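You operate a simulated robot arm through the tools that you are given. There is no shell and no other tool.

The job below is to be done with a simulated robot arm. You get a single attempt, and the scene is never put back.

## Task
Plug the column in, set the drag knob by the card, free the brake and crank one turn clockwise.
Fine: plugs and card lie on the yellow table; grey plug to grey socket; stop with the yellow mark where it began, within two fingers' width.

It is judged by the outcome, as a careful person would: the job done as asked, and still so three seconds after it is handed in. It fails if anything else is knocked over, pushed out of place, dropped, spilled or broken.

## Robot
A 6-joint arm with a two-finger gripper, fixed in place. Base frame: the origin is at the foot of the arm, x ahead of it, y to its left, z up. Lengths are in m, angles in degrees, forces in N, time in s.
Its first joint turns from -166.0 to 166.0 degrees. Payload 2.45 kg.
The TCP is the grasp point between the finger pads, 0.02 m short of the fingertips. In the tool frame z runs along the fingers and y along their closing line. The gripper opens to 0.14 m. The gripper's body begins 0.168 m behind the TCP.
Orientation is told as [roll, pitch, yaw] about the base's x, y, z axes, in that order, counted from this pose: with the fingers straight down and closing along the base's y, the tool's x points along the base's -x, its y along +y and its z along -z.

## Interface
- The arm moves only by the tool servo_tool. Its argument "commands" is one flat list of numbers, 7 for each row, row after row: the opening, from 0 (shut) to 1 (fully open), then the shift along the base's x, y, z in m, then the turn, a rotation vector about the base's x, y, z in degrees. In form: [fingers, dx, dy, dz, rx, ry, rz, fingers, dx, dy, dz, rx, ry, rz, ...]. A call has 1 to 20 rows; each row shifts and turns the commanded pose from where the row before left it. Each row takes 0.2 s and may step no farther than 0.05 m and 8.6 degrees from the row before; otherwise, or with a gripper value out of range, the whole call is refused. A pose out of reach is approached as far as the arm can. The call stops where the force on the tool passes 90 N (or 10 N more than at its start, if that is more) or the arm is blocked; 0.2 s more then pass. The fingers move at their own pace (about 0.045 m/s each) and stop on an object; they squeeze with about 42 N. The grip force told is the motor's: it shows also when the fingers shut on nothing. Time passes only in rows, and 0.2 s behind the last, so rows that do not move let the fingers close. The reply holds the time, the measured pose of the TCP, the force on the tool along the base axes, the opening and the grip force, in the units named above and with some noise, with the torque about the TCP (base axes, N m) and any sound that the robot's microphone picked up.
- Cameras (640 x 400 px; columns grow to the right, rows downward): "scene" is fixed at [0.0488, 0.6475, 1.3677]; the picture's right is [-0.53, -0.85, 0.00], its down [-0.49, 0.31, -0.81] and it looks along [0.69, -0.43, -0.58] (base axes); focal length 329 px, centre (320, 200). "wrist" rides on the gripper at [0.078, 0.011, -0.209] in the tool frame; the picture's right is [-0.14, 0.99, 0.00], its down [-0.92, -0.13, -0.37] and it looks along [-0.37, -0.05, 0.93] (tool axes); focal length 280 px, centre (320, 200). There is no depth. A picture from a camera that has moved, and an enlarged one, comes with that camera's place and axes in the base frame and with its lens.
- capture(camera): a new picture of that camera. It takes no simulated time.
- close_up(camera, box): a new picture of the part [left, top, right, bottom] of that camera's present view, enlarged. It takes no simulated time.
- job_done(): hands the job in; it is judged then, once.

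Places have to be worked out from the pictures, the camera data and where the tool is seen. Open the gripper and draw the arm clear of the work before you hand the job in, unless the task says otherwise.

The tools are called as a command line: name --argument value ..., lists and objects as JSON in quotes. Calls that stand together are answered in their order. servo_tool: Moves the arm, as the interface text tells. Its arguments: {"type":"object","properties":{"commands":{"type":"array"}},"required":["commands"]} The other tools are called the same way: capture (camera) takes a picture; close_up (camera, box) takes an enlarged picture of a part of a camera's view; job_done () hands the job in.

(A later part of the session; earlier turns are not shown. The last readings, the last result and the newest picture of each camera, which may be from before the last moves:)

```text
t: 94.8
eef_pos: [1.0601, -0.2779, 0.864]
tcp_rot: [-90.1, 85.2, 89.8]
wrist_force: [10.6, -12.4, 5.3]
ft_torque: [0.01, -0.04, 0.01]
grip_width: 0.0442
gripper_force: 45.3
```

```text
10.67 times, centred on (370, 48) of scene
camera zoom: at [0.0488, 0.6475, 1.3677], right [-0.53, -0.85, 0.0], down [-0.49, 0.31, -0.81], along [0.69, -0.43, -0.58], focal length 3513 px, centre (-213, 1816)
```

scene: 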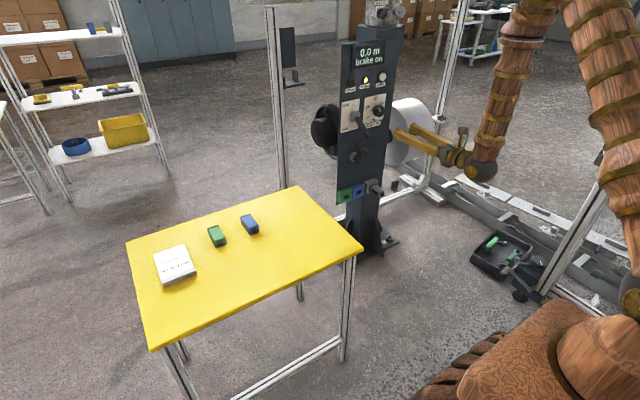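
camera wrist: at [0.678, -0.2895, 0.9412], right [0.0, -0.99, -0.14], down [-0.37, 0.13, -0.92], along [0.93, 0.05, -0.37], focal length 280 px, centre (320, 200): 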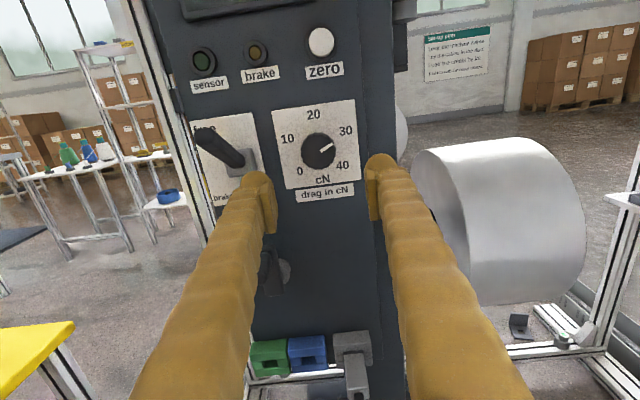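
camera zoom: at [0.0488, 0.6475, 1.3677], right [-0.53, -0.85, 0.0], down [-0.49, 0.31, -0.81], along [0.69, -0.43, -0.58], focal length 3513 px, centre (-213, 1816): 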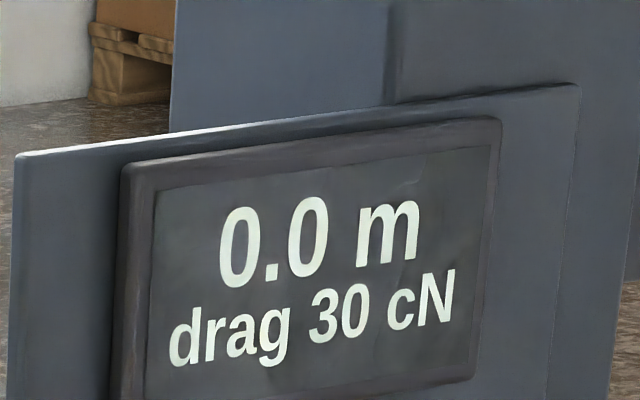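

The display reads 30 at +2.5° and at +5°. I'll back off about 1° to sit safely in the middle, then release and verify.

servo_tool --commands '[0.25, 0, -0.0003, 0, -1.2, 0, 0, 0.25, 0, 0, 0, 0, 0, 0, 0.4, 0, 0, 0, 0, 0, 0, 0.5, 0, 0, 0, 0, 0, 0, 0.53, 0, 0, 0, 0, 0, 0, 0.53, -0.015, 0, 0, 0, 0, 0, 0.53, -0.03, 0, 0, 0, 0, 0, 0.53, -0.04, 0, 0, 0, 0, 0, 0.53, 0, 0, 0, 0, 0, 0]'

close_up --camera "scene" --box '[340, 30, 400, 67]'

close_up --camera "wrist" --box '[240, 90, 400, 190]'

```text
t: 96.8
eef_pos: [0.9749, -0.2787, 0.8639]
tcp_rot: [-89.2, 86.3, 90.5]
wrist_force: [0.5, 0.0, 0.4]
ft_torque: [-0.04, 0.03, -0.03]
grip_width: 0.0743
gripper_force: 0.2
```

```text
10.67 times, centred on (370, 48) of scene
camera zoom: at [0.0488, 0.6475, 1.3677], right [-0.53, -0.85, 0.0], down [-0.49, 0.31, -0.81], along [0.69, -0.43, -0.58], focal length 3513 px, centre (-213, 1816)
```

zoom: 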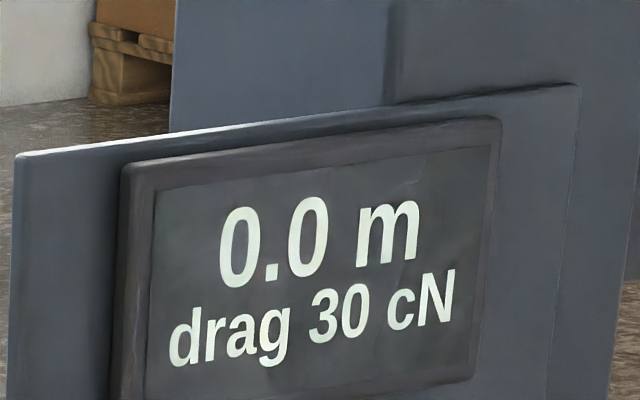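

```text
4.00 times, centred on (320, 140) of wrist
camera zoom: at [0.7654, -0.2939, 0.9408], right [0.0, -0.98, -0.2], down [-0.37, 0.19, -0.91], along [0.93, 0.07, -0.36], focal length 1122 px, centre (320, 440)
```

zoom: 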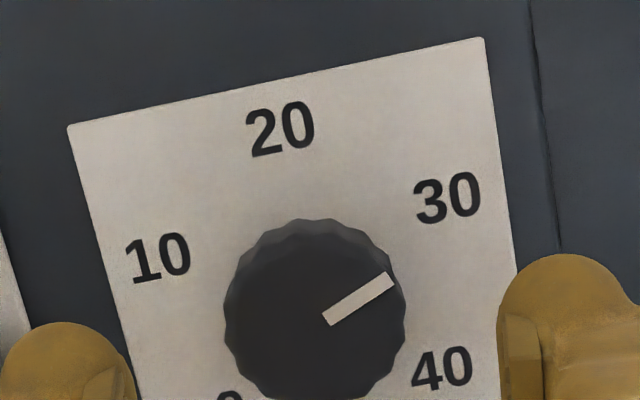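

Drag is 30 cN, set. Before cranking I must find the yellow mark, so I'll look closely at the drum, the crank and the cable coil.

close_up --camera "scene" --box '[380, 85, 460, 175]'

close_up --camera "scene" --box '[300, 90, 364, 170]'

close_up --camera "scene" --box '[340, 130, 400, 175]'

capture --camera "wrist"

```text
4.44 times, centred on (420, 130) of scene
camera zoom: at [0.0488, 0.6475, 1.3677], right [-0.53, -0.85, 0.0], down [-0.49, 0.31, -0.81], along [0.69, -0.43, -0.58], focal length 1464 px, centre (-124, 511)
```

zoom: 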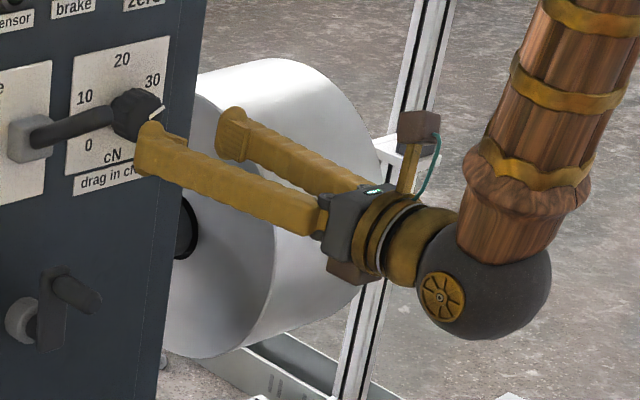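

```text
5.00 times, centred on (332, 130) of scene
camera zoom: at [0.0488, 0.6475, 1.3677], right [-0.53, -0.85, 0.0], down [-0.49, 0.31, -0.81], along [0.69, -0.43, -0.58], focal length 1647 px, centre (260, 550)
```

zoom: 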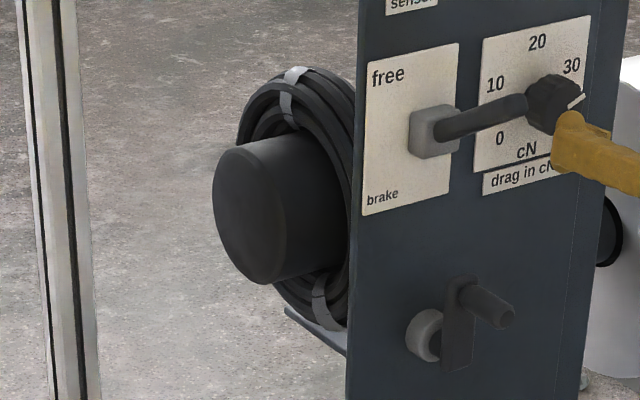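

```text
8.89 times, centred on (370, 152) of scene
camera zoom: at [0.0488, 0.6475, 1.3677], right [-0.53, -0.85, 0.0], down [-0.49, 0.31, -0.81], along [0.69, -0.43, -0.58], focal length 2928 px, centre (-124, 622)
```

zoom: 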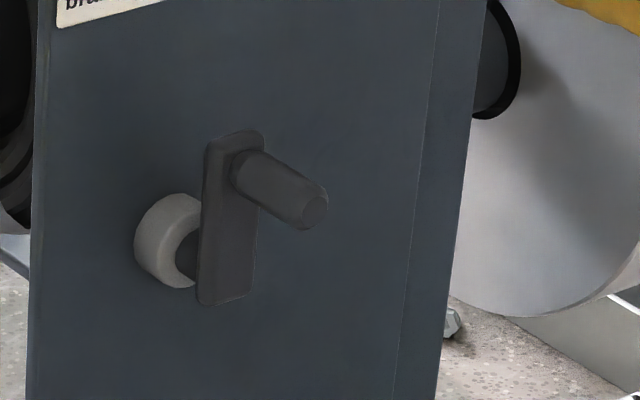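

```text
taken
camera wrist: at [0.7654, -0.2939, 0.9408], right [0.0, -0.98, -0.2], down [-0.37, 0.19, -0.91], along [0.93, 0.07, -0.36], focal length 280 px, centre (320, 200)
```

wrist: 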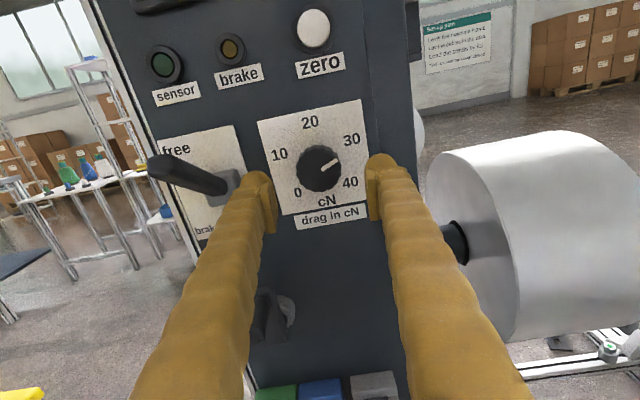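

There's a pale round shape just behind the column's right edge. Since the crank axis runs along x, that may be the wheel it drives. I'll zoom in there and on the other background parts.

close_up --camera "wrist" --box '[385, 60, 465, 160]'

close_up --camera "scene" --box '[340, 0, 440, 60]'

close_up --camera "scene" --box '[380, 140, 540, 260]'

```text
4.00 times, centred on (425, 110) of wrist
camera zoom: at [0.7654, -0.2939, 0.9408], right [0.0, -0.98, -0.2], down [-0.37, 0.19, -0.91], along [0.93, 0.07, -0.36], focal length 1122 px, centre (-100, 560)
```

zoom: 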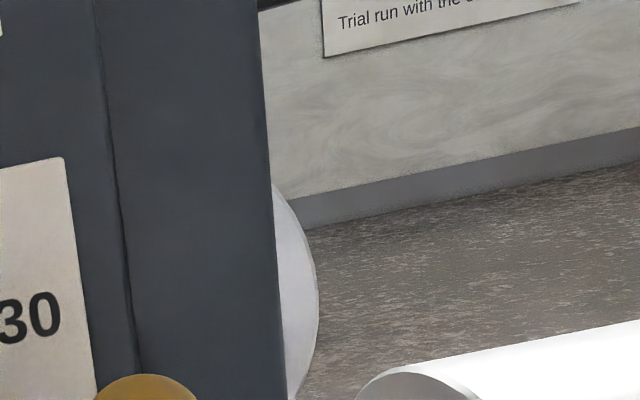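

```text
6.40 times, centred on (390, 30) of scene
camera zoom: at [0.0488, 0.6475, 1.3677], right [-0.53, -0.85, 0.0], down [-0.49, 0.31, -0.81], along [0.69, -0.43, -0.58], focal length 2108 px, centre (-128, 1288)
```

zoom: 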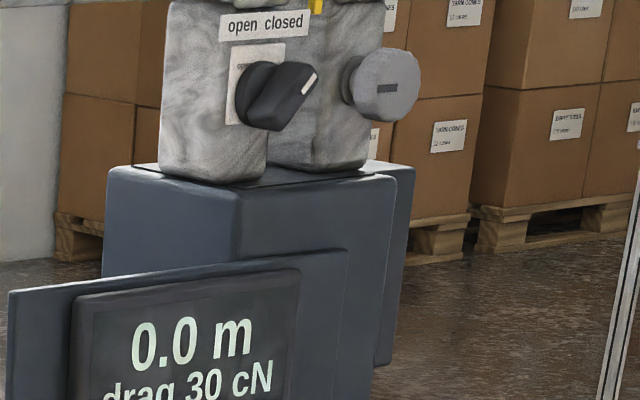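

```text
3.33 times, centred on (460, 200) of scene
camera zoom: at [0.0488, 0.6475, 1.3677], right [-0.53, -0.85, 0.0], down [-0.49, 0.31, -0.81], along [0.69, -0.43, -0.58], focal length 1098 px, centre (-147, 200)
```

zoom: 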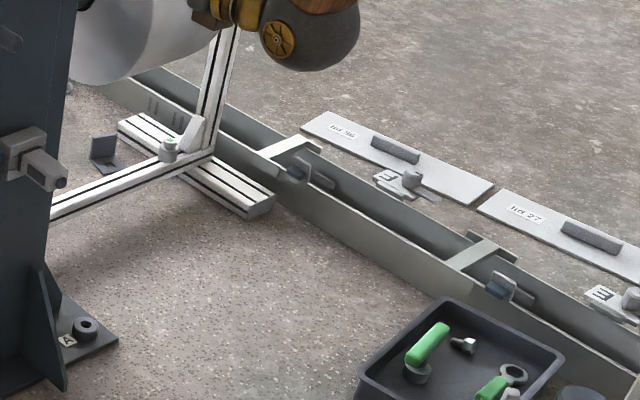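

Drag reads 30 cN. No yellow mark is visible on the drum from here, so it must be on a hidden side for now; I'll watch for it while cranking. For the crank I prefer a mostly-down tool gripping the handle from above, so I'll back off and reverse the wrist swing along the same path.

servo_tool --commands '[0.38, -0.04, 0.005, -0.002, -1.9, 0, 0, 0.38, -0.04, 0.015, -0.003, -1.9, 0, 0, 0.38, -0.04, 0.014, -0.004, 0, 0, 0, 0.38, 0, 0, 0, 0, 0, 0]'

servo_tool --commands '[0.38, -0.003, 0.008, 0, -5.65, 0, 5.65, 0.38, -0.003, 0.008, 0, -5.65, 0, 5.65, 0.38, -0.003, 0.008, 0, -5.65, 0, 5.65, 0.38, -0.003, 0.008, 0, -5.65, 0, 5.65, 0.38, -0.003, 0.008, 0, -5.65, 0, 5.65, 0.38, -0.003, 0.008, 0, -5.65, 0, 5.65, 0.38, -0.003, 0.008, 0, -5.65, 0, 5.65, 0.38, -0.003, 0.008, 0, -5.65, 0, 5.65, 0.38, -0.003, 0.008, 0, -5.65, 0, 5.65, 0.38, -0.003, 0.008, 0, -5.65, 0, 5.65, 0.38, -0.003, 0.008, 0, -5.65, 0, 5.65, 0.38, -0.003, 0.008, 0, -5.65, 0, 5.65]'

capture --camera "wrist"

```text
t: 97.8
eef_pos: [0.8563, -0.2466, 0.855]
tcp_rot: [75.4, 89.8, -104.8]
wrist_force: [-0.4, 0.3, -0.7]
ft_torque: [-0.03, -0.02, 0.01]
grip_width: 0.053
gripper_force: 0.1
```

```text
t: 100.4
eef_pos: [0.8206, -0.1476, 0.8557]
tcp_rot: [51.9, 26.4, -51.8]
wrist_force: [0.0, -0.3, 0.1]
ft_torque: [-0.01, 0.03, 0.02]
grip_width: 0.0534
gripper_force: 0.1
```

```text
taken
camera wrist: at [0.6898, -0.2377, 1.0114], right [0.77, 0.01, 0.64], down [0.25, -0.92, -0.3], along [0.58, 0.39, -0.71], focal length 280 px, centre (320, 200)
```

wrist: 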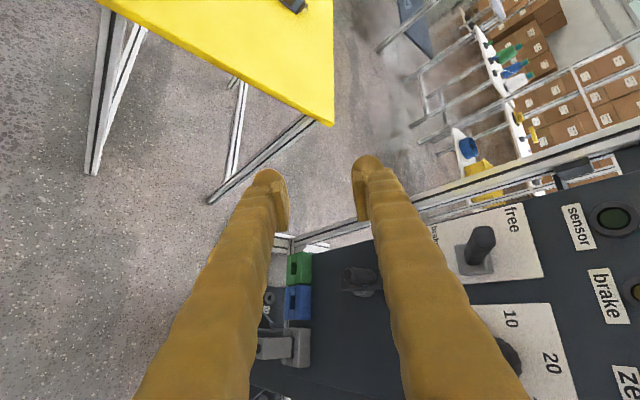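

Halfway. Completing the reverse swing back to tool-down.

servo_tool --commands '[0.38, -0.002, 0, 0, -5.95, 0, 5.95, 0.38, -0.002, 0, 0, -5.95, 0, 5.95, 0.38, -0.002, 0, 0, -5.95, 0, 5.95, 0.38, -0.002, 0, 0, -5.95, 0, 5.95, 0.38, -0.002, 0, 0, -5.95, 0, 5.95, 0.38, -0.002, 0, 0, -5.95, 0, 5.95, 0.38, -0.002, 0, 0, -5.95, 0, 5.95, 0.38, -0.002, 0, 0, -5.95, 0, 5.95, 0.38, -0.002, 0, 0, -5.95, 0, 5.95, 0.38, -0.002, 0, 0, -5.95, 0, 5.95, 0.38, 0, 0, 0, 0, 0, 0]'

capture --camera "wrist"

```text
t: 102.8
eef_pos: [0.7993, -0.1464, 0.8536]
tcp_rot: [0.1, -0.1, 0.2]
wrist_force: [-0.6, 0.3, 0.1]
ft_torque: [-0.04, -0.01, 0.02]
grip_width: 0.0533
gripper_force: 0.1
```

```text
taken
camera wrist: at [0.721, -0.1362, 1.063], right [0.13, 0.99, 0.0], down [0.92, -0.13, 0.37], along [0.37, -0.05, -0.93], focal length 280 px, centre (320, 200)
```

wrist: 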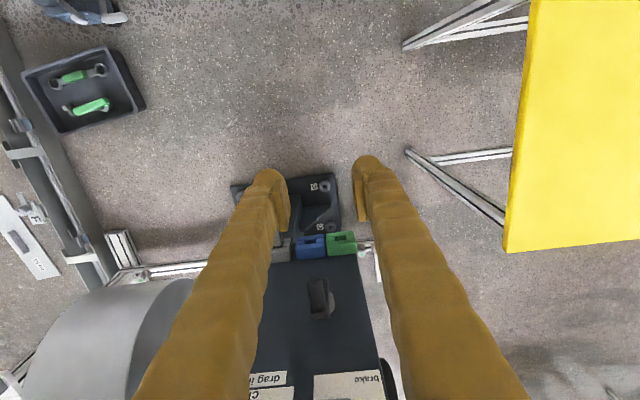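

Back in the tool-down posture. I'll tilt 32° and move to a pre-grasp point above and behind the crank handle, clear of the raised lever.

servo_tool --commands '[0.38, 0.034, -0.008, -0.006, 0, -8, 0, 0.38, 0.034, -0.008, -0.006, 0, -8, 0, 0.38, 0.034, -0.008, -0.006, 0, -8, 0, 0.38, 0.034, -0.008, -0.006, 0, -8, 0, 0.38, 0, 0, 0, 0, 0, 0]'

capture --camera "wrist"

close_up --camera "scene" --box '[320, 80, 440, 180]'

```text
t: 104.0
eef_pos: [0.9337, -0.1801, 0.8271]
tcp_rot: [0.0, -32.1, 0.1]
wrist_force: [-0.3, -0.4, 0.1]
ft_torque: [-0.01, -0.01, 0.0]
grip_width: 0.0532
gripper_force: 0.2
```

```text
taken
camera wrist: at [0.7577, -0.1689, 0.9614], right [0.11, 0.99, 0.07], down [0.58, -0.13, 0.8], along [0.8, -0.05, -0.59], focal length 280 px, centre (320, 200)
```

wrist: 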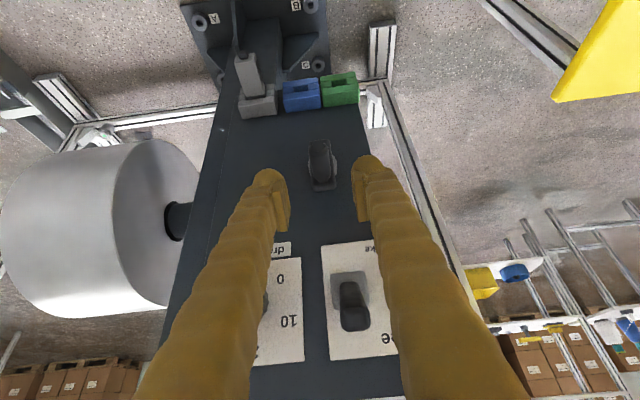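

```text
4.00 times, centred on (380, 130) of scene
camera zoom: at [0.0488, 0.6475, 1.3677], right [-0.53, -0.85, 0.0], down [-0.49, 0.31, -0.81], along [0.69, -0.43, -0.58], focal length 1318 px, centre (80, 480)
```

zoom: 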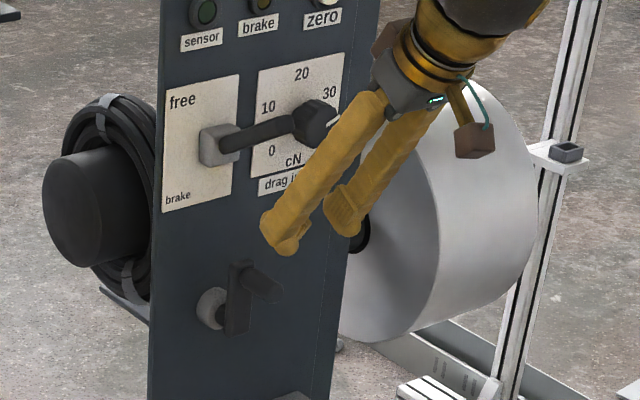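

The pose holds exactly. I'll zoom in on the crank to pin down handle and hub positions.

close_up --camera "wrist" --box '[270, 120, 370, 205]'

close_up --camera "wrist" --box '[0, 120, 220, 330]'

```text
4.71 times, centred on (320, 162) of wrist
camera zoom: at [0.7577, -0.1689, 0.9614], right [0.11, 0.99, 0.07], down [0.58, -0.13, 0.8], along [0.8, -0.05, -0.59], focal length 1320 px, centre (320, 376)
```

zoom: 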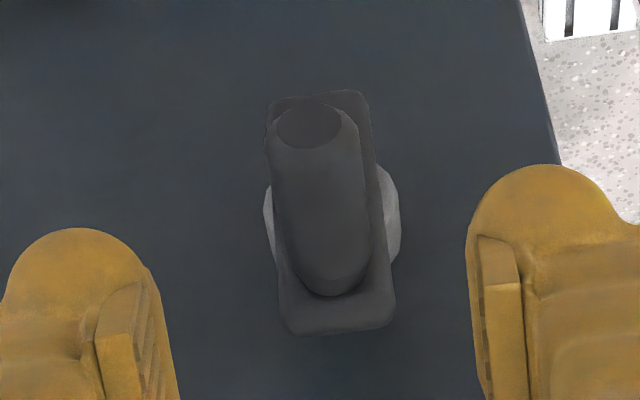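

```text
1.90 times, centred on (110, 225) of wrist
camera zoom: at [0.7577, -0.1689, 0.9614], right [0.11, 0.99, 0.07], down [0.58, -0.13, 0.8], along [0.8, -0.05, -0.59], focal length 534 px, centre (720, 152)
```

zoom: 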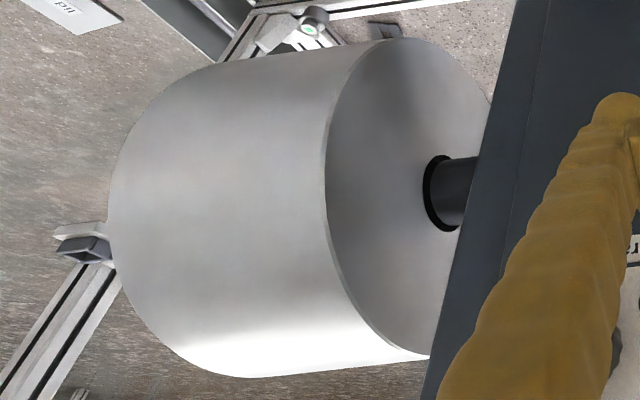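

The handle end is at (0.982, −0.179, 0.721), the hub axis at about y −0.180, z 0.659, so the crank radius is about 62 mm. I'll descend along the tool axis onto the handle.

servo_tool --commands '[0.38, 0.0129, 0, -0.0214, 0, 0, 0, 0.38, 0.0129, 0, -0.0214, 0, 0, 0, 0.38, 0.0129, 0, -0.0214, 0, 0, 0, 0.38, 0.0129, 0, -0.0214, 0, 0, 0, 0.38, 0.0129, 0, -0.0214, 0, 0, 0, 0.38, 0, 0, 0, 0, 0, 0]'

close_up --camera "wrist" --box '[240, 140, 400, 240]'

close_up --camera "scene" --box '[330, 80, 430, 170]'

```text
t: 105.4
eef_pos: [1.0004, -0.1805, 0.7216]
tcp_rot: [0.1, -32.1, 0.2]
wrist_force: [0.4, 0.4, -0.3]
ft_torque: [-0.02, -0.01, 0.01]
grip_width: 0.0532
gripper_force: 0.2
```

```text
4.00 times, centred on (320, 190) of wrist
camera zoom: at [0.8235, -0.1703, 0.8562], right [0.11, 0.99, 0.07], down [0.59, -0.13, 0.8], along [0.8, -0.05, -0.59], focal length 1122 px, centre (320, 240)
```

zoom: 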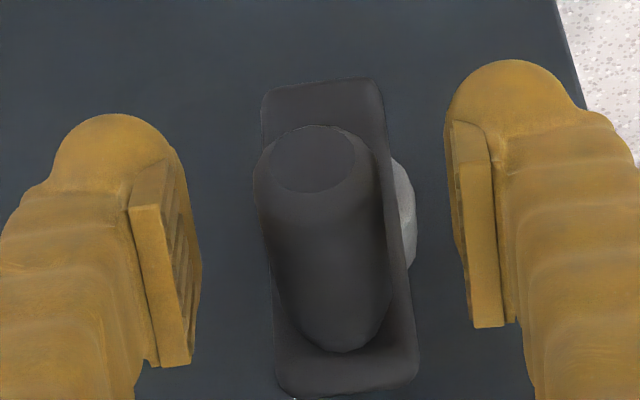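

```text
4.44 times, centred on (380, 125) of scene
camera zoom: at [0.0488, 0.6475, 1.3677], right [-0.53, -0.85, 0.0], down [-0.49, 0.31, -0.81], along [0.69, -0.43, -0.58], focal length 1464 px, centre (53, 533)
```

zoom: 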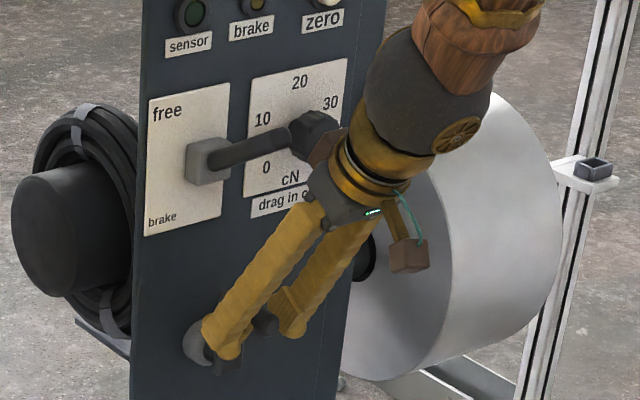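

The handle is centred between the fingers. Closing on it.

servo_tool --commands '[0.25, 0, 0, 0, 0, 0, 0, 0.15, 0, 0, 0, 0, 0, 0, 0.05, 0, 0, 0, 0, 0, 0, 0.05, 0, 0, 0, 0, 0, 0, 0.05, 0, 0, 0, 0, 0, 0]'

close_up --camera "wrist" --box '[240, 140, 400, 240]'

close_up --camera "scene" --box '[340, 80, 420, 130]'

```text
t: 106.6
eef_pos: [1.0009, -0.1808, 0.7205]
tcp_rot: [0.0, -32.0, 0.1]
wrist_force: [3.7, 7.6, -2.5]
ft_torque: [0.15, -0.01, 0.12]
grip_width: 0.0206
gripper_force: 44.8
```

```text
4.00 times, centred on (320, 190) of wrist
camera zoom: at [0.8234, -0.1701, 0.8563], right [0.11, 0.99, 0.07], down [0.59, -0.13, 0.8], along [0.8, -0.05, -0.59], focal length 1122 px, centre (320, 240)
```

zoom: 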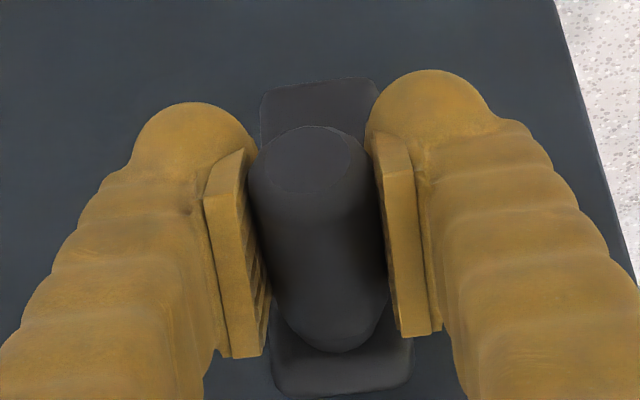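

```text
8.00 times, centred on (380, 105) of scene
camera zoom: at [0.0488, 0.6475, 1.3677], right [-0.53, -0.85, 0.0], down [-0.49, 0.31, -0.81], along [0.69, -0.43, -0.58], focal length 2635 px, centre (-160, 960)
```

zoom: 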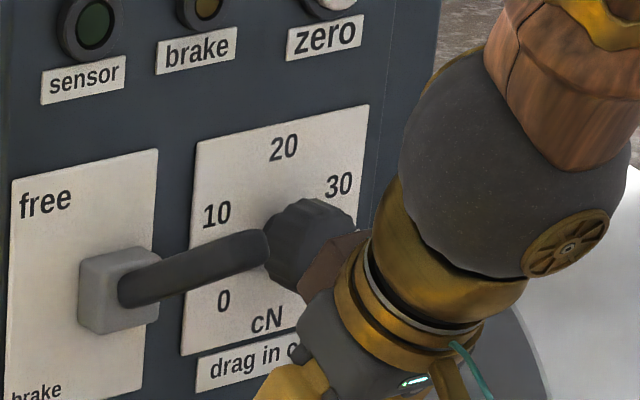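

Handle gripped (0.0206) with low load. I'll start cranking clockwise along the arc (toward −y first), 30° to begin, watching the force.

servo_tool --commands '[0.05, 0, -0.0053, -0.0003, 0, 0, 0, 0.05, 0, -0.0053, -0.0007, 0, 0, 0, 0.05, 0, -0.0104, -0.0028, 0, 0, 0, 0.05, 0, -0.0097, -0.0045, 0, 0, 0]'

close_up --camera "scene" --box '[330, 20, 450, 180]'

```text
t: 107.6
eef_pos: [1.0004, -0.2109, 0.7145]
tcp_rot: [0.0, -31.9, 0.3]
wrist_force: [29.9, 18.2, -45.9]
ft_torque: [-0.28, 0.74, 0.28]
grip_width: 0.0208
gripper_force: 45.0
```

```text
2.50 times, centred on (390, 100) of scene
camera zoom: at [0.0488, 0.6475, 1.3677], right [-0.53, -0.85, 0.0], down [-0.49, 0.31, -0.81], along [0.69, -0.43, -0.58], focal length 823 px, centre (145, 450)
```

zoom: 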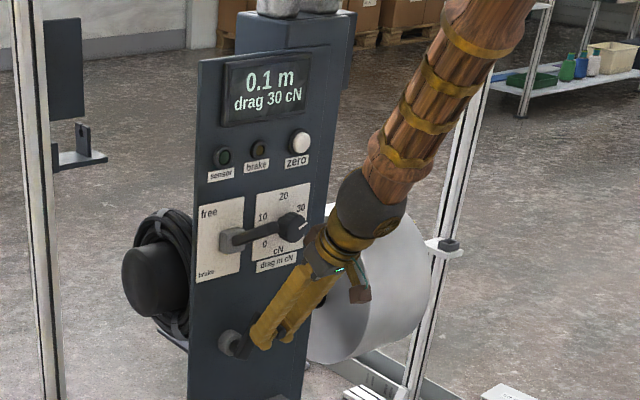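

The crank turns and the display counts 0.1 m. The reaction is mainly inward/downward (about 49 N), meaning my arc is slightly too wide, so I'll correct inward 1.5 mm and continue to 60°.

servo_tool --commands '[0.05, 0.0005, 0.0008, -0.0013, 0, 0, 0, 0.05, 0, -0.0086, -0.006, 0, 0, 0]'

```text
t: 108.2
eef_pos: [0.9982, -0.2198, 0.7066]
tcp_rot: [0.0, -31.9, 0.1]
wrist_force: [4.8, 6.5, -33.7]
ft_torque: [-0.66, 0.69, -0.12]
grip_width: 0.0205
gripper_force: 44.7
```

Force is falling. Another small inward trim and on to about 60°.

servo_tool --commands '[0.05, 0, 0.0007, -0.001, 0, 0, 0, 0.05, 0, -0.0074, -0.0074, 0, 0, 0, 0.05, 0, -0.006, -0.0086, 0, 0, 0]'

close_up --camera "wrist" --box '[0, 60, 240, 260]'

```text
t: 109.0
eef_pos: [0.9996, -0.232, 0.6898]
tcp_rot: [0.0, -32.0, 0.2]
wrist_force: [19.9, 15.0, -18.4]
ft_torque: [-0.25, 0.32, -0.18]
grip_width: 0.0198
gripper_force: 44.1
```

```text
2.00 times, centred on (120, 160) of wrist
camera zoom: at [0.8223, -0.2204, 0.8252], right [0.11, 0.99, 0.07], down [0.59, -0.13, 0.8], along [0.8, -0.05, -0.59], focal length 561 px, centre (720, 280)
```

zoom: 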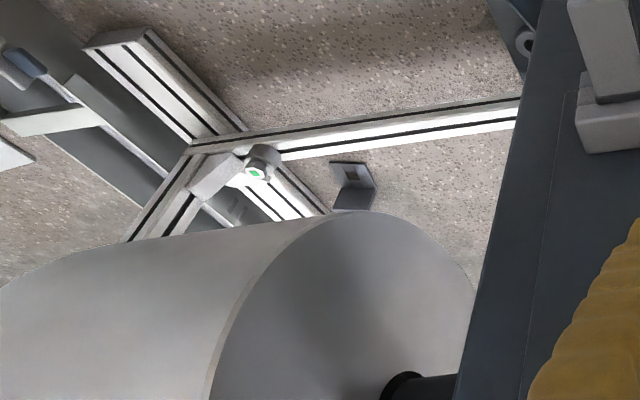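

Around 58° now, with a modest 22 N inward. I'll trim and continue to 90°.

servo_tool --commands '[0.05, 0, 0.0008, -0.0004, 0, 0, 0, 0.05, 0, -0.0044, -0.0095, 0, 0, 0, 0.05, 0, -0.0027, -0.0101, 0, 0, 0, 0.05, 0, -0.0007, -0.0104, 0, 0, 0]'

capture --camera "scene"

capture --camera "wrist"

```text
t: 110.0
eef_pos: [0.9981, -0.2404, 0.6589]
tcp_rot: [0.0, -31.8, 0.1]
wrist_force: [-11.5, -15.1, -7.0]
ft_torque: [0.0, 0.01, -0.23]
grip_width: 0.0193
gripper_force: 44.1
```

```text
taken
```

scene: 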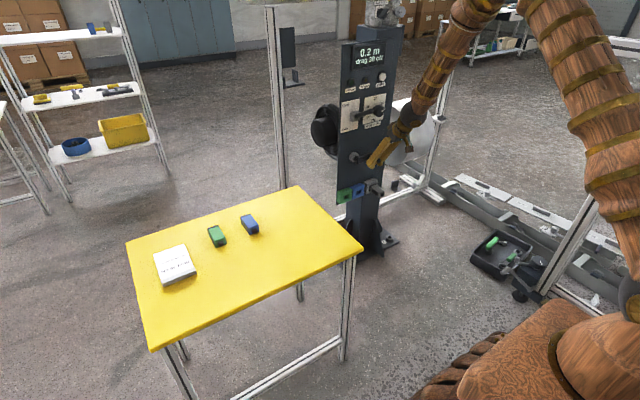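

```text
taken
camera wrist: at [0.8229, -0.2284, 0.7952], right [0.12, 0.99, 0.07], down [0.59, -0.13, 0.8], along [0.8, -0.05, -0.6], focal length 280 px, centre (320, 200)
```

wrist: 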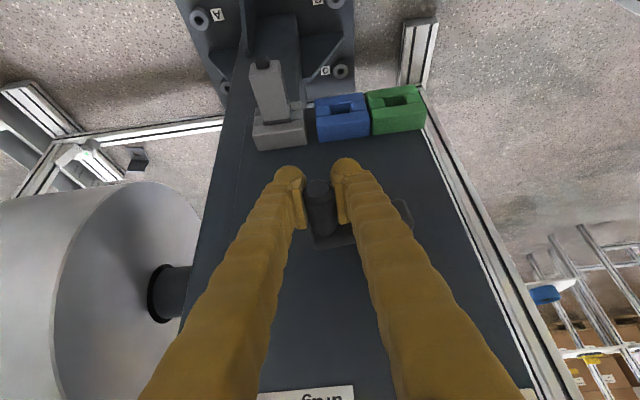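

At a quarter turn the display shows 0.2 m and the forces are small. Continuing down towards 120–135°.

servo_tool --commands '[0.05, 0, 0.0006, -0.0104, 0, 0, 0, 0.05, 0, 0.0025, -0.0101, 0, 0, 0, 0.05, 0, 0.0044, -0.0095, 0, 0, 0]'

close_up --camera "wrist" --box '[240, 140, 400, 240]'

```text
t: 110.8
eef_pos: [0.9992, -0.2369, 0.6317]
tcp_rot: [-0.2, -32.0, -0.1]
wrist_force: [-5.2, 4.9, -6.3]
ft_torque: [-0.07, 0.08, 0.02]
grip_width: 0.0202
gripper_force: 9.9
stopped in row 3: the force on the tool passed its limit at 99 N (the readings are from after the stop); the commanded pose is now the measured one
```

```text
4.00 times, centred on (320, 190) of wrist
camera zoom: at [0.8229, -0.2245, 0.7676], right [0.12, 0.99, 0.07], down [0.59, -0.13, 0.8], along [0.8, -0.06, -0.6], focal length 1122 px, centre (320, 240)
```

zoom: 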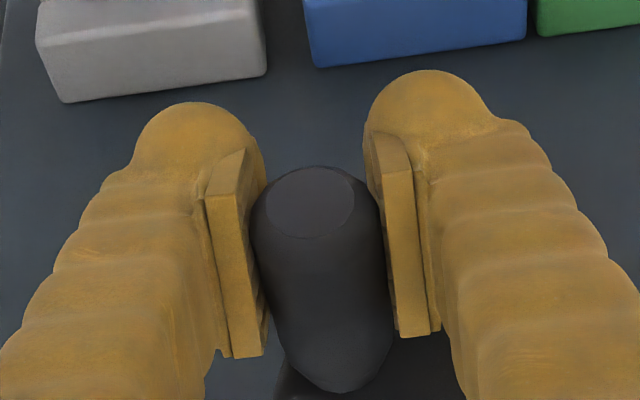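

The call stopped on force (99 N) and the tool slid about 8 mm down past the handle, so something resisted. I'll look at the column, lever and crank before doing anything more.

close_up --camera "scene" --box '[330, 30, 450, 130]'

close_up --camera "scene" --box '[330, 110, 430, 190]'

capture --camera "wrist"

```text
4.00 times, centred on (390, 80) of scene
camera zoom: at [0.0488, 0.6475, 1.3677], right [-0.53, -0.85, 0.0], down [-0.49, 0.31, -0.81], along [0.69, -0.43, -0.58], focal length 1318 px, centre (40, 680)
```

zoom: 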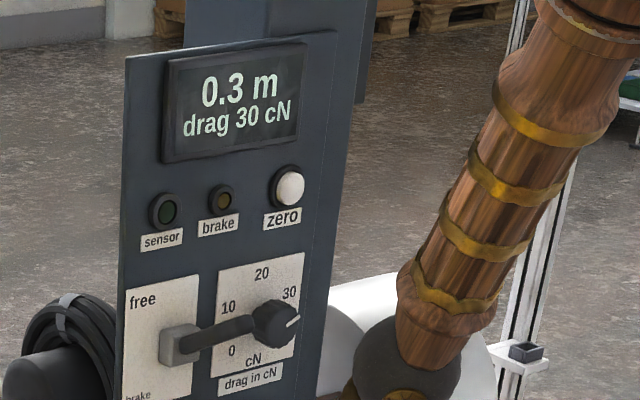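

```text
5.00 times, centred on (380, 150) of scene
camera zoom: at [0.0488, 0.6475, 1.3677], right [-0.53, -0.85, 0.0], down [-0.49, 0.31, -0.81], along [0.69, -0.43, -0.58], focal length 1647 px, centre (20, 450)
```

zoom: 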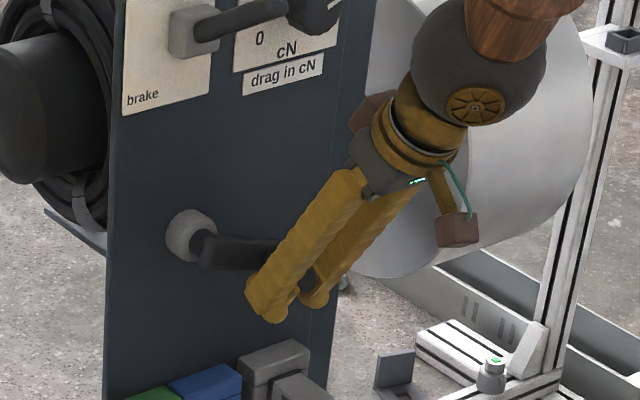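

```text
taken
camera wrist: at [0.8229, -0.2245, 0.7676], right [0.12, 0.99, 0.07], down [0.59, -0.13, 0.8], along [0.8, -0.06, -0.6], focal length 280 px, centre (320, 200)
```

wrist: 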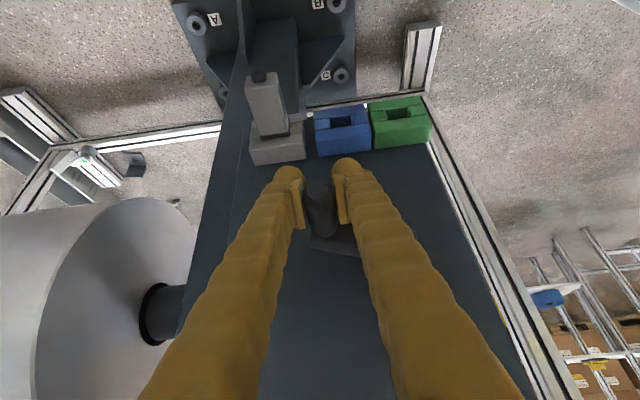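

The brake is still free and the count went on to 0.3 m; the crank is at about 110°. The tool had gradually slid down along the handle as it spun in the tight grip. The load is tiny, so a lighter squeeze is better. I refit the circle (radius 59.5 mm) and continue in shorter steps.

servo_tool --commands '[0.142, 0, 0, 0, 0, 0, 0, 0.142, 0, 0.0043, -0.009, 0, 0, 0]'

close_up --camera "wrist" --box '[240, 140, 400, 240]'

```text
t: 111.4
eef_pos: [1.0011, -0.2322, 0.624]
tcp_rot: [-0.1, -32.1, -0.1]
wrist_force: [3.7, -9.0, -8.9]
ft_torque: [0.26, 0.19, -0.04]
grip_width: 0.0248
gripper_force: 4.0
```

```text
4.00 times, centred on (320, 190) of wrist
camera zoom: at [0.8242, -0.2208, 0.759], right [0.12, 0.99, 0.07], down [0.59, -0.13, 0.8], along [0.8, -0.06, -0.6], focal length 1122 px, centre (320, 240)
```

zoom: 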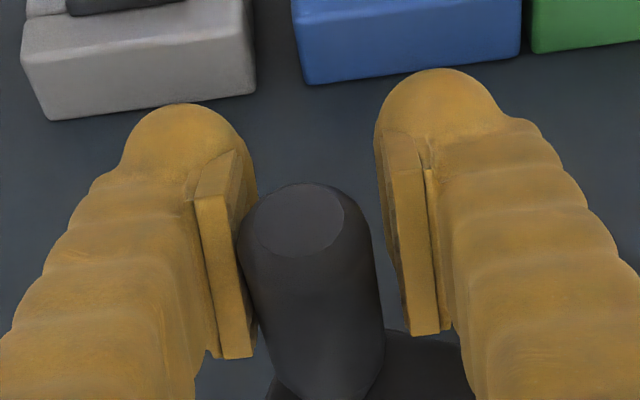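

I see the cause: the pads are slightly wedge-shaped and push whatever they squeeze toward the palm (as with the knob), so on the downward side the handle is driven back up. The crank is at about 115°. I'll open, lift off, close the fingers, and push the handle down from above instead.

servo_tool --commands '[0.3, 0, -0.002, 0, 0, 0, 0, 0.38, 0, 0, 0, 0, 0, 0, 0.38, 0, 0, 0, 0, 0, 0, 0.38, -0.0106, 0, 0.017, 0, 0, 0, 0.38, -0.0186, 0, 0.0297, 0, 0, 0, 0.38, -0.0186, 0, 0.0297, 0, 0, 0, 0.38, 0, 0, 0, 0, 0, 0]'

close_up --camera "wrist" --box '[240, 110, 400, 210]'

close_up --camera "scene" --box '[330, 30, 450, 190]'

```text
t: 113.0
eef_pos: [0.9515, -0.2335, 0.7016]
tcp_rot: [-0.1, -32.0, -0.2]
wrist_force: [0.2, -0.4, 0.7]
ft_torque: [-0.01, -0.03, 0.03]
grip_width: 0.0531
gripper_force: 0.1
```

```text
4.00 times, centred on (320, 160) of wrist
camera zoom: at [0.7739, -0.2216, 0.8362], right [0.12, 0.99, 0.07], down [0.58, -0.13, 0.8], along [0.8, -0.06, -0.59], focal length 1122 px, centre (320, 360)
```

zoom: 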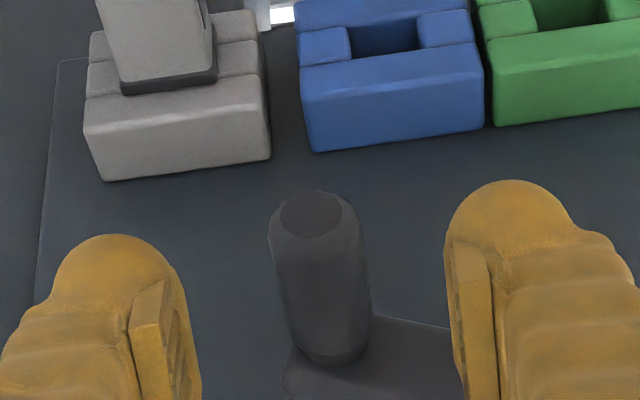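

```text
2.50 times, centred on (390, 110) of scene
camera zoom: at [0.0488, 0.6475, 1.3677], right [-0.53, -0.85, 0.0], down [-0.49, 0.31, -0.81], along [0.69, -0.43, -0.58], focal length 823 px, centre (145, 425)
```

zoom: 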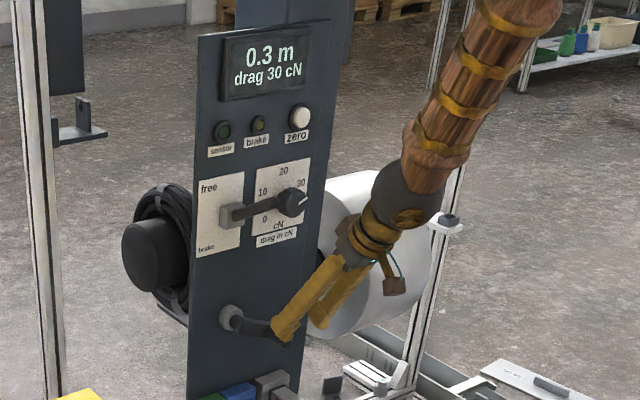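

The crank stays put at about 115°. I'll close the fingers and place their tips just above the handle.

servo_tool --commands '[0.1, 0, 0, 0, 0, 0, 0, 0.0, 0, 0, 0, 0, 0, 0, 0.0, 0, 0, 0, 0, 0, 0, 0.0, 0.025, 0, 0, 0, 0, 0, 0.0, 0.025, 0.0, -0.01, 0, 0, 0, 0.0, 0, 0, -0.008, 0, 0, 0, 0.0, 0, 0, 0, 0, 0, 0]'

close_up --camera "wrist" --box '[240, 110, 400, 210]'

close_up --camera "scene" --box '[340, 120, 420, 180]'

```text
t: 114.6
eef_pos: [1.0001, -0.2336, 0.6827]
tcp_rot: [-0.1, -32.0, -0.3]
wrist_force: [-0.2, 0.5, 0.4]
ft_torque: [-0.01, -0.01, -0.01]
grip_width: 0.0001
gripper_force: 29.5
```

```text
4.00 times, centred on (320, 160) of wrist
camera zoom: at [0.8239, -0.2213, 0.8175], right [0.12, 0.99, 0.07], down [0.58, -0.13, 0.8], along [0.8, -0.06, -0.59], focal length 1122 px, centre (320, 360)
```

zoom: 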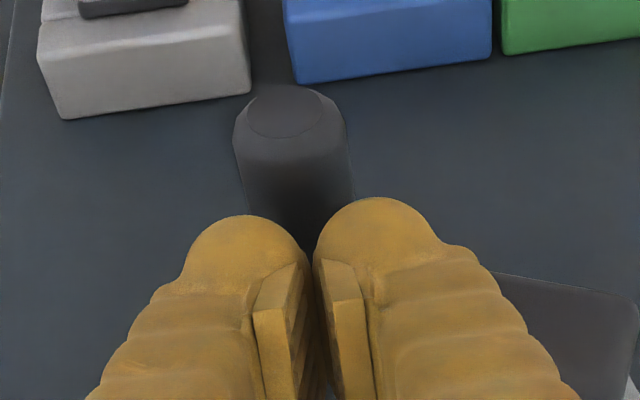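

```text
6.67 times, centred on (380, 150) of scene
camera zoom: at [0.0488, 0.6475, 1.3677], right [-0.53, -0.85, 0.0], down [-0.49, 0.31, -0.81], along [0.69, -0.43, -0.58], focal length 2196 px, centre (-80, 533)
```

zoom: 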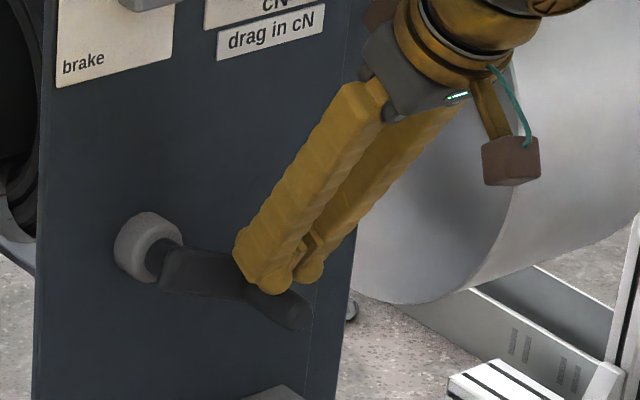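

Tips are right above the handle. I'll push it down gently along its arc.

servo_tool --commands '[0.0, 0, 0.0005, -0.008, 0, 0, 0, 0.0, 0, 0.0011, -0.008, 0, 0, 0, 0.0, 0, 0.0059, -0.0085, 0, 0, 0]'

close_up --camera "scene" --box '[340, 120, 420, 180]'

```text
t: 115.4
eef_pos: [1.0015, -0.2271, 0.6579]
tcp_rot: [-0.2, -32.0, -0.3]
wrist_force: [-0.6, 0.3, 0.3]
ft_torque: [-0.01, -0.01, 0.02]
grip_width: 0.0
gripper_force: 29.7
```

```text
6.67 times, centred on (380, 150) of scene
camera zoom: at [0.0488, 0.6475, 1.3677], right [-0.53, -0.85, 0.0], down [-0.49, 0.31, -0.81], along [0.69, -0.43, -0.58], focal length 2196 px, centre (-80, 533)
```

zoom: 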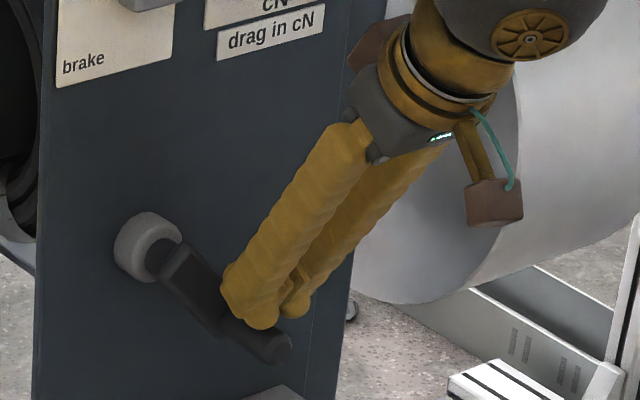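

The crank follows with almost no force. Continuing to about 155–160°.

servo_tool --commands '[0.0, 0, 0.0074, -0.0074, 0, 0, 0, 0.0, 0, 0.0084, -0.0065, 0, 0, 0, 0.0, 0, 0.0094, -0.005, 0, 0, 0]'

close_up --camera "scene" --box '[330, 30, 450, 190]'

close_up --camera "wrist" --box '[240, 90, 400, 190]'

```text
t: 116.2
eef_pos: [1.0034, -0.1982, 0.6397]
tcp_rot: [-0.1, -32.0, 0.1]
wrist_force: [0.6, 19.4, 17.9]
ft_torque: [0.54, 0.06, -0.06]
grip_width: 0.0
gripper_force: 29.5
```

```text
2.50 times, centred on (390, 110) of scene
camera zoom: at [0.0488, 0.6475, 1.3677], right [-0.53, -0.85, 0.0], down [-0.49, 0.31, -0.81], along [0.69, -0.43, -0.58], focal length 823 px, centre (145, 425)
```

zoom: 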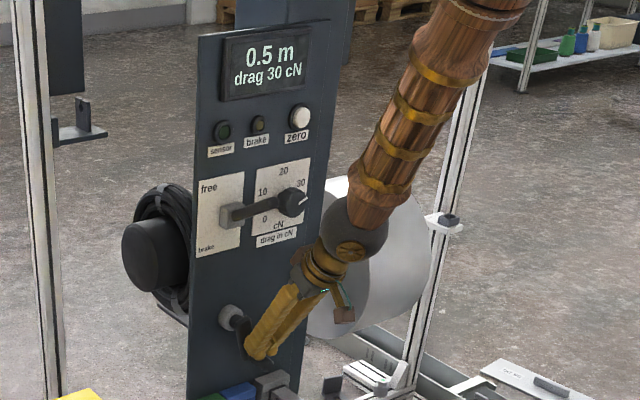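

```text
4.00 times, centred on (320, 140) of wrist
camera zoom: at [0.8268, -0.1873, 0.7761], right [0.12, 0.99, 0.07], down [0.58, -0.13, 0.8], along [0.8, -0.05, -0.59], focal length 1122 px, centre (320, 440)
```

zoom: 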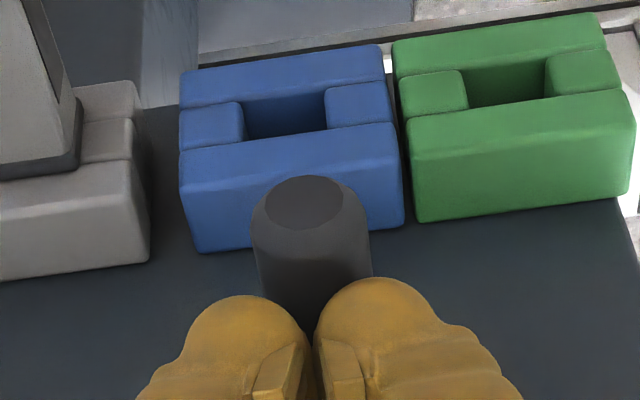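

Crank at about 165° (0.5 m). From here the motion is sideways and then upward, where gripping from above works well. I'll lift a little, open, and straddle the handle again.

servo_tool --commands '[0.0, -0.008, 0, 0.013, 0, 0, 0, 0.2, -0.006, 0.001, 0.01, 0, 0, 0, 0.38, 0, 0.001, 0, 0, 0, 0, 0.38, 0, 0, 0, 0, 0, 0, 0.38, 0.005, 0, -0.018, 0, 0, 0, 0.38, 0.004, 0, -0.022, 0, 0, 0, 0.38, 0.003, 0, -0.018, 0, 0, 0, 0.38, 0, 0, 0, 0, 0, 0]'

close_up --camera "wrist" --box '[240, 130, 400, 230]'

close_up --camera "scene" --box '[340, 120, 420, 180]'

```text
t: 118.0
eef_pos: [1.0006, -0.2002, 0.6057]
tcp_rot: [-0.1, -32.0, -0.2]
wrist_force: [0.1, 0.9, -0.5]
ft_torque: [-0.01, 0.0, 0.01]
grip_width: 0.0535
gripper_force: 0.1
```

```text
4.00 times, centred on (320, 180) of wrist
camera zoom: at [0.8231, -0.1888, 0.7398], right [0.12, 0.99, 0.07], down [0.58, -0.13, 0.8], along [0.8, -0.06, -0.59], focal length 1122 px, centre (320, 280)
```

zoom: 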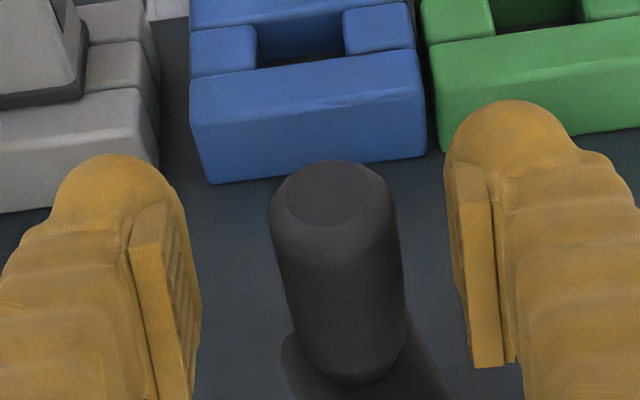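

```text
6.67 times, centred on (380, 150) of scene
camera zoom: at [0.0488, 0.6475, 1.3677], right [-0.53, -0.85, 0.0], down [-0.49, 0.31, -0.81], along [0.69, -0.43, -0.58], focal length 2196 px, centre (-80, 533)
```

zoom: 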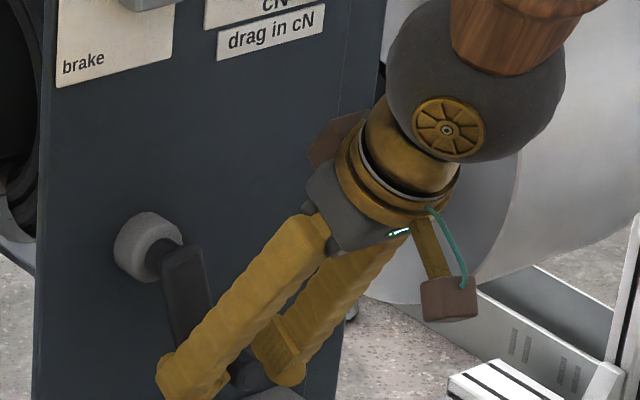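

The handle is at y −0.196. I'll centre on it and close with a moderate squeeze.

servo_tool --commands '[0.3, 0, 0.004, 0, 0, 0, 0, 0.2, 0, 0, 0, 0, 0, 0, 0.1, 0, 0, 0, 0, 0, 0, 0.1, 0, 0, 0, 0, 0, 0, 0.1, 0, 0, 0, 0, 0, 0]'

```text
t: 119.2
eef_pos: [1.0002, -0.1963, 0.6047]
tcp_rot: [0.0, -32.0, -0.2]
wrist_force: [2.3, -5.9, -1.4]
ft_torque: [0.12, -0.05, -0.1]
grip_width: 0.0209
gripper_force: 45.6
```

Gripped with low loads. Moving through the bottom of the turn.

servo_tool --commands '[0.1, 0, 0.0052, -0.0009, 0, 0, 0, 0.1, 0, 0.0052, -0.0006, 0, 0, 0, 0.1, 0, 0.0104, 0, 0, 0, 0]'

```text
t: 120.0
eef_pos: [0.9967, -0.1695, 0.6011]
tcp_rot: [-0.1, -31.9, 0.1]
wrist_force: [-10.3, 25.6, -18.9]
ft_torque: [-0.53, -0.19, 0.58]
grip_width: 0.0203
gripper_force: 45.1
```

Slight side force; let me check the handle's place in the fingers and the panel before going on.

close_up --camera "wrist" --box '[240, 130, 400, 230]'

close_up --camera "scene" --box '[330, 30, 450, 190]'

```text
4.00 times, centred on (320, 180) of wrist
camera zoom: at [0.8221, -0.1592, 0.7365], right [0.12, 0.99, 0.07], down [0.59, -0.13, 0.8], along [0.8, -0.05, -0.6], focal length 1122 px, centre (320, 280)
```

zoom: 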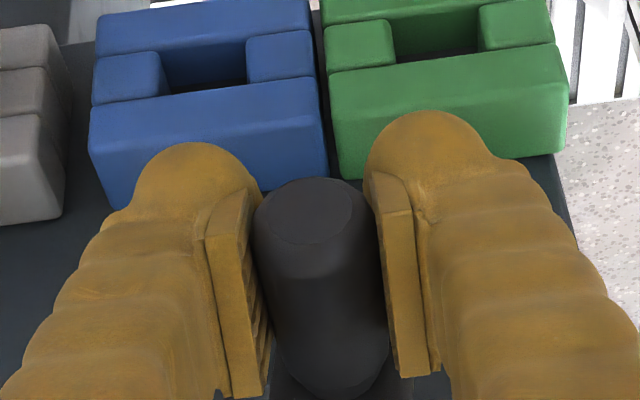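

```text
2.50 times, centred on (390, 110) of scene
camera zoom: at [0.0488, 0.6475, 1.3677], right [-0.53, -0.85, 0.0], down [-0.49, 0.31, -0.81], along [0.69, -0.43, -0.58], focal length 823 px, centre (145, 425)
```

zoom: 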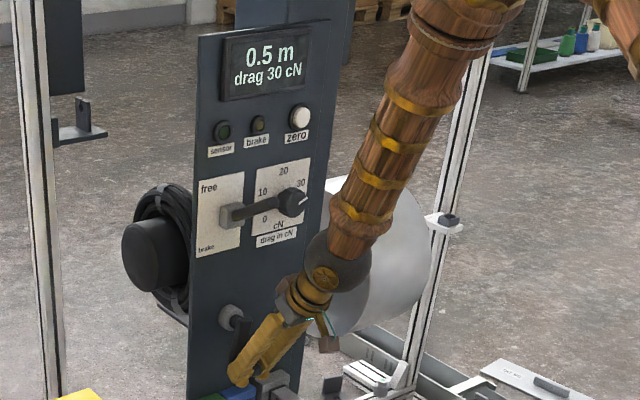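

Handle at 190°, well held. Continuing up the left side.

servo_tool --commands '[0.1, 0, 0.0095, 0.0012, 0, 0, 0, 0.1, 0, 0.0095, 0.0028, 0, 0, 0, 0.1, 0, 0.009, 0.0053, 0, 0, 0]'

close_up --camera "wrist" --box '[240, 130, 400, 230]'

```text
t: 120.8
eef_pos: [1.0001, -0.1455, 0.6118]
tcp_rot: [-0.2, -32.0, -0.1]
wrist_force: [-24.8, 11.4, -15.7]
ft_torque: [0.04, 0.23, 0.14]
grip_width: 0.0199
gripper_force: 44.8
```

```text
4.00 times, centred on (320, 180) of wrist
camera zoom: at [0.8233, -0.134, 0.7456], right [0.12, 0.99, 0.07], down [0.59, -0.13, 0.8], along [0.8, -0.05, -0.6], focal length 1122 px, centre (320, 280)
```

zoom: 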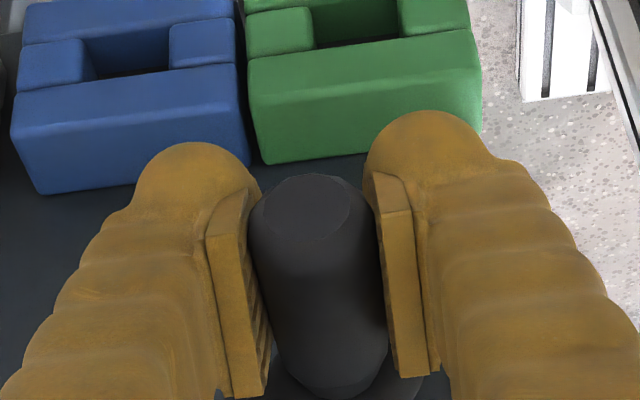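

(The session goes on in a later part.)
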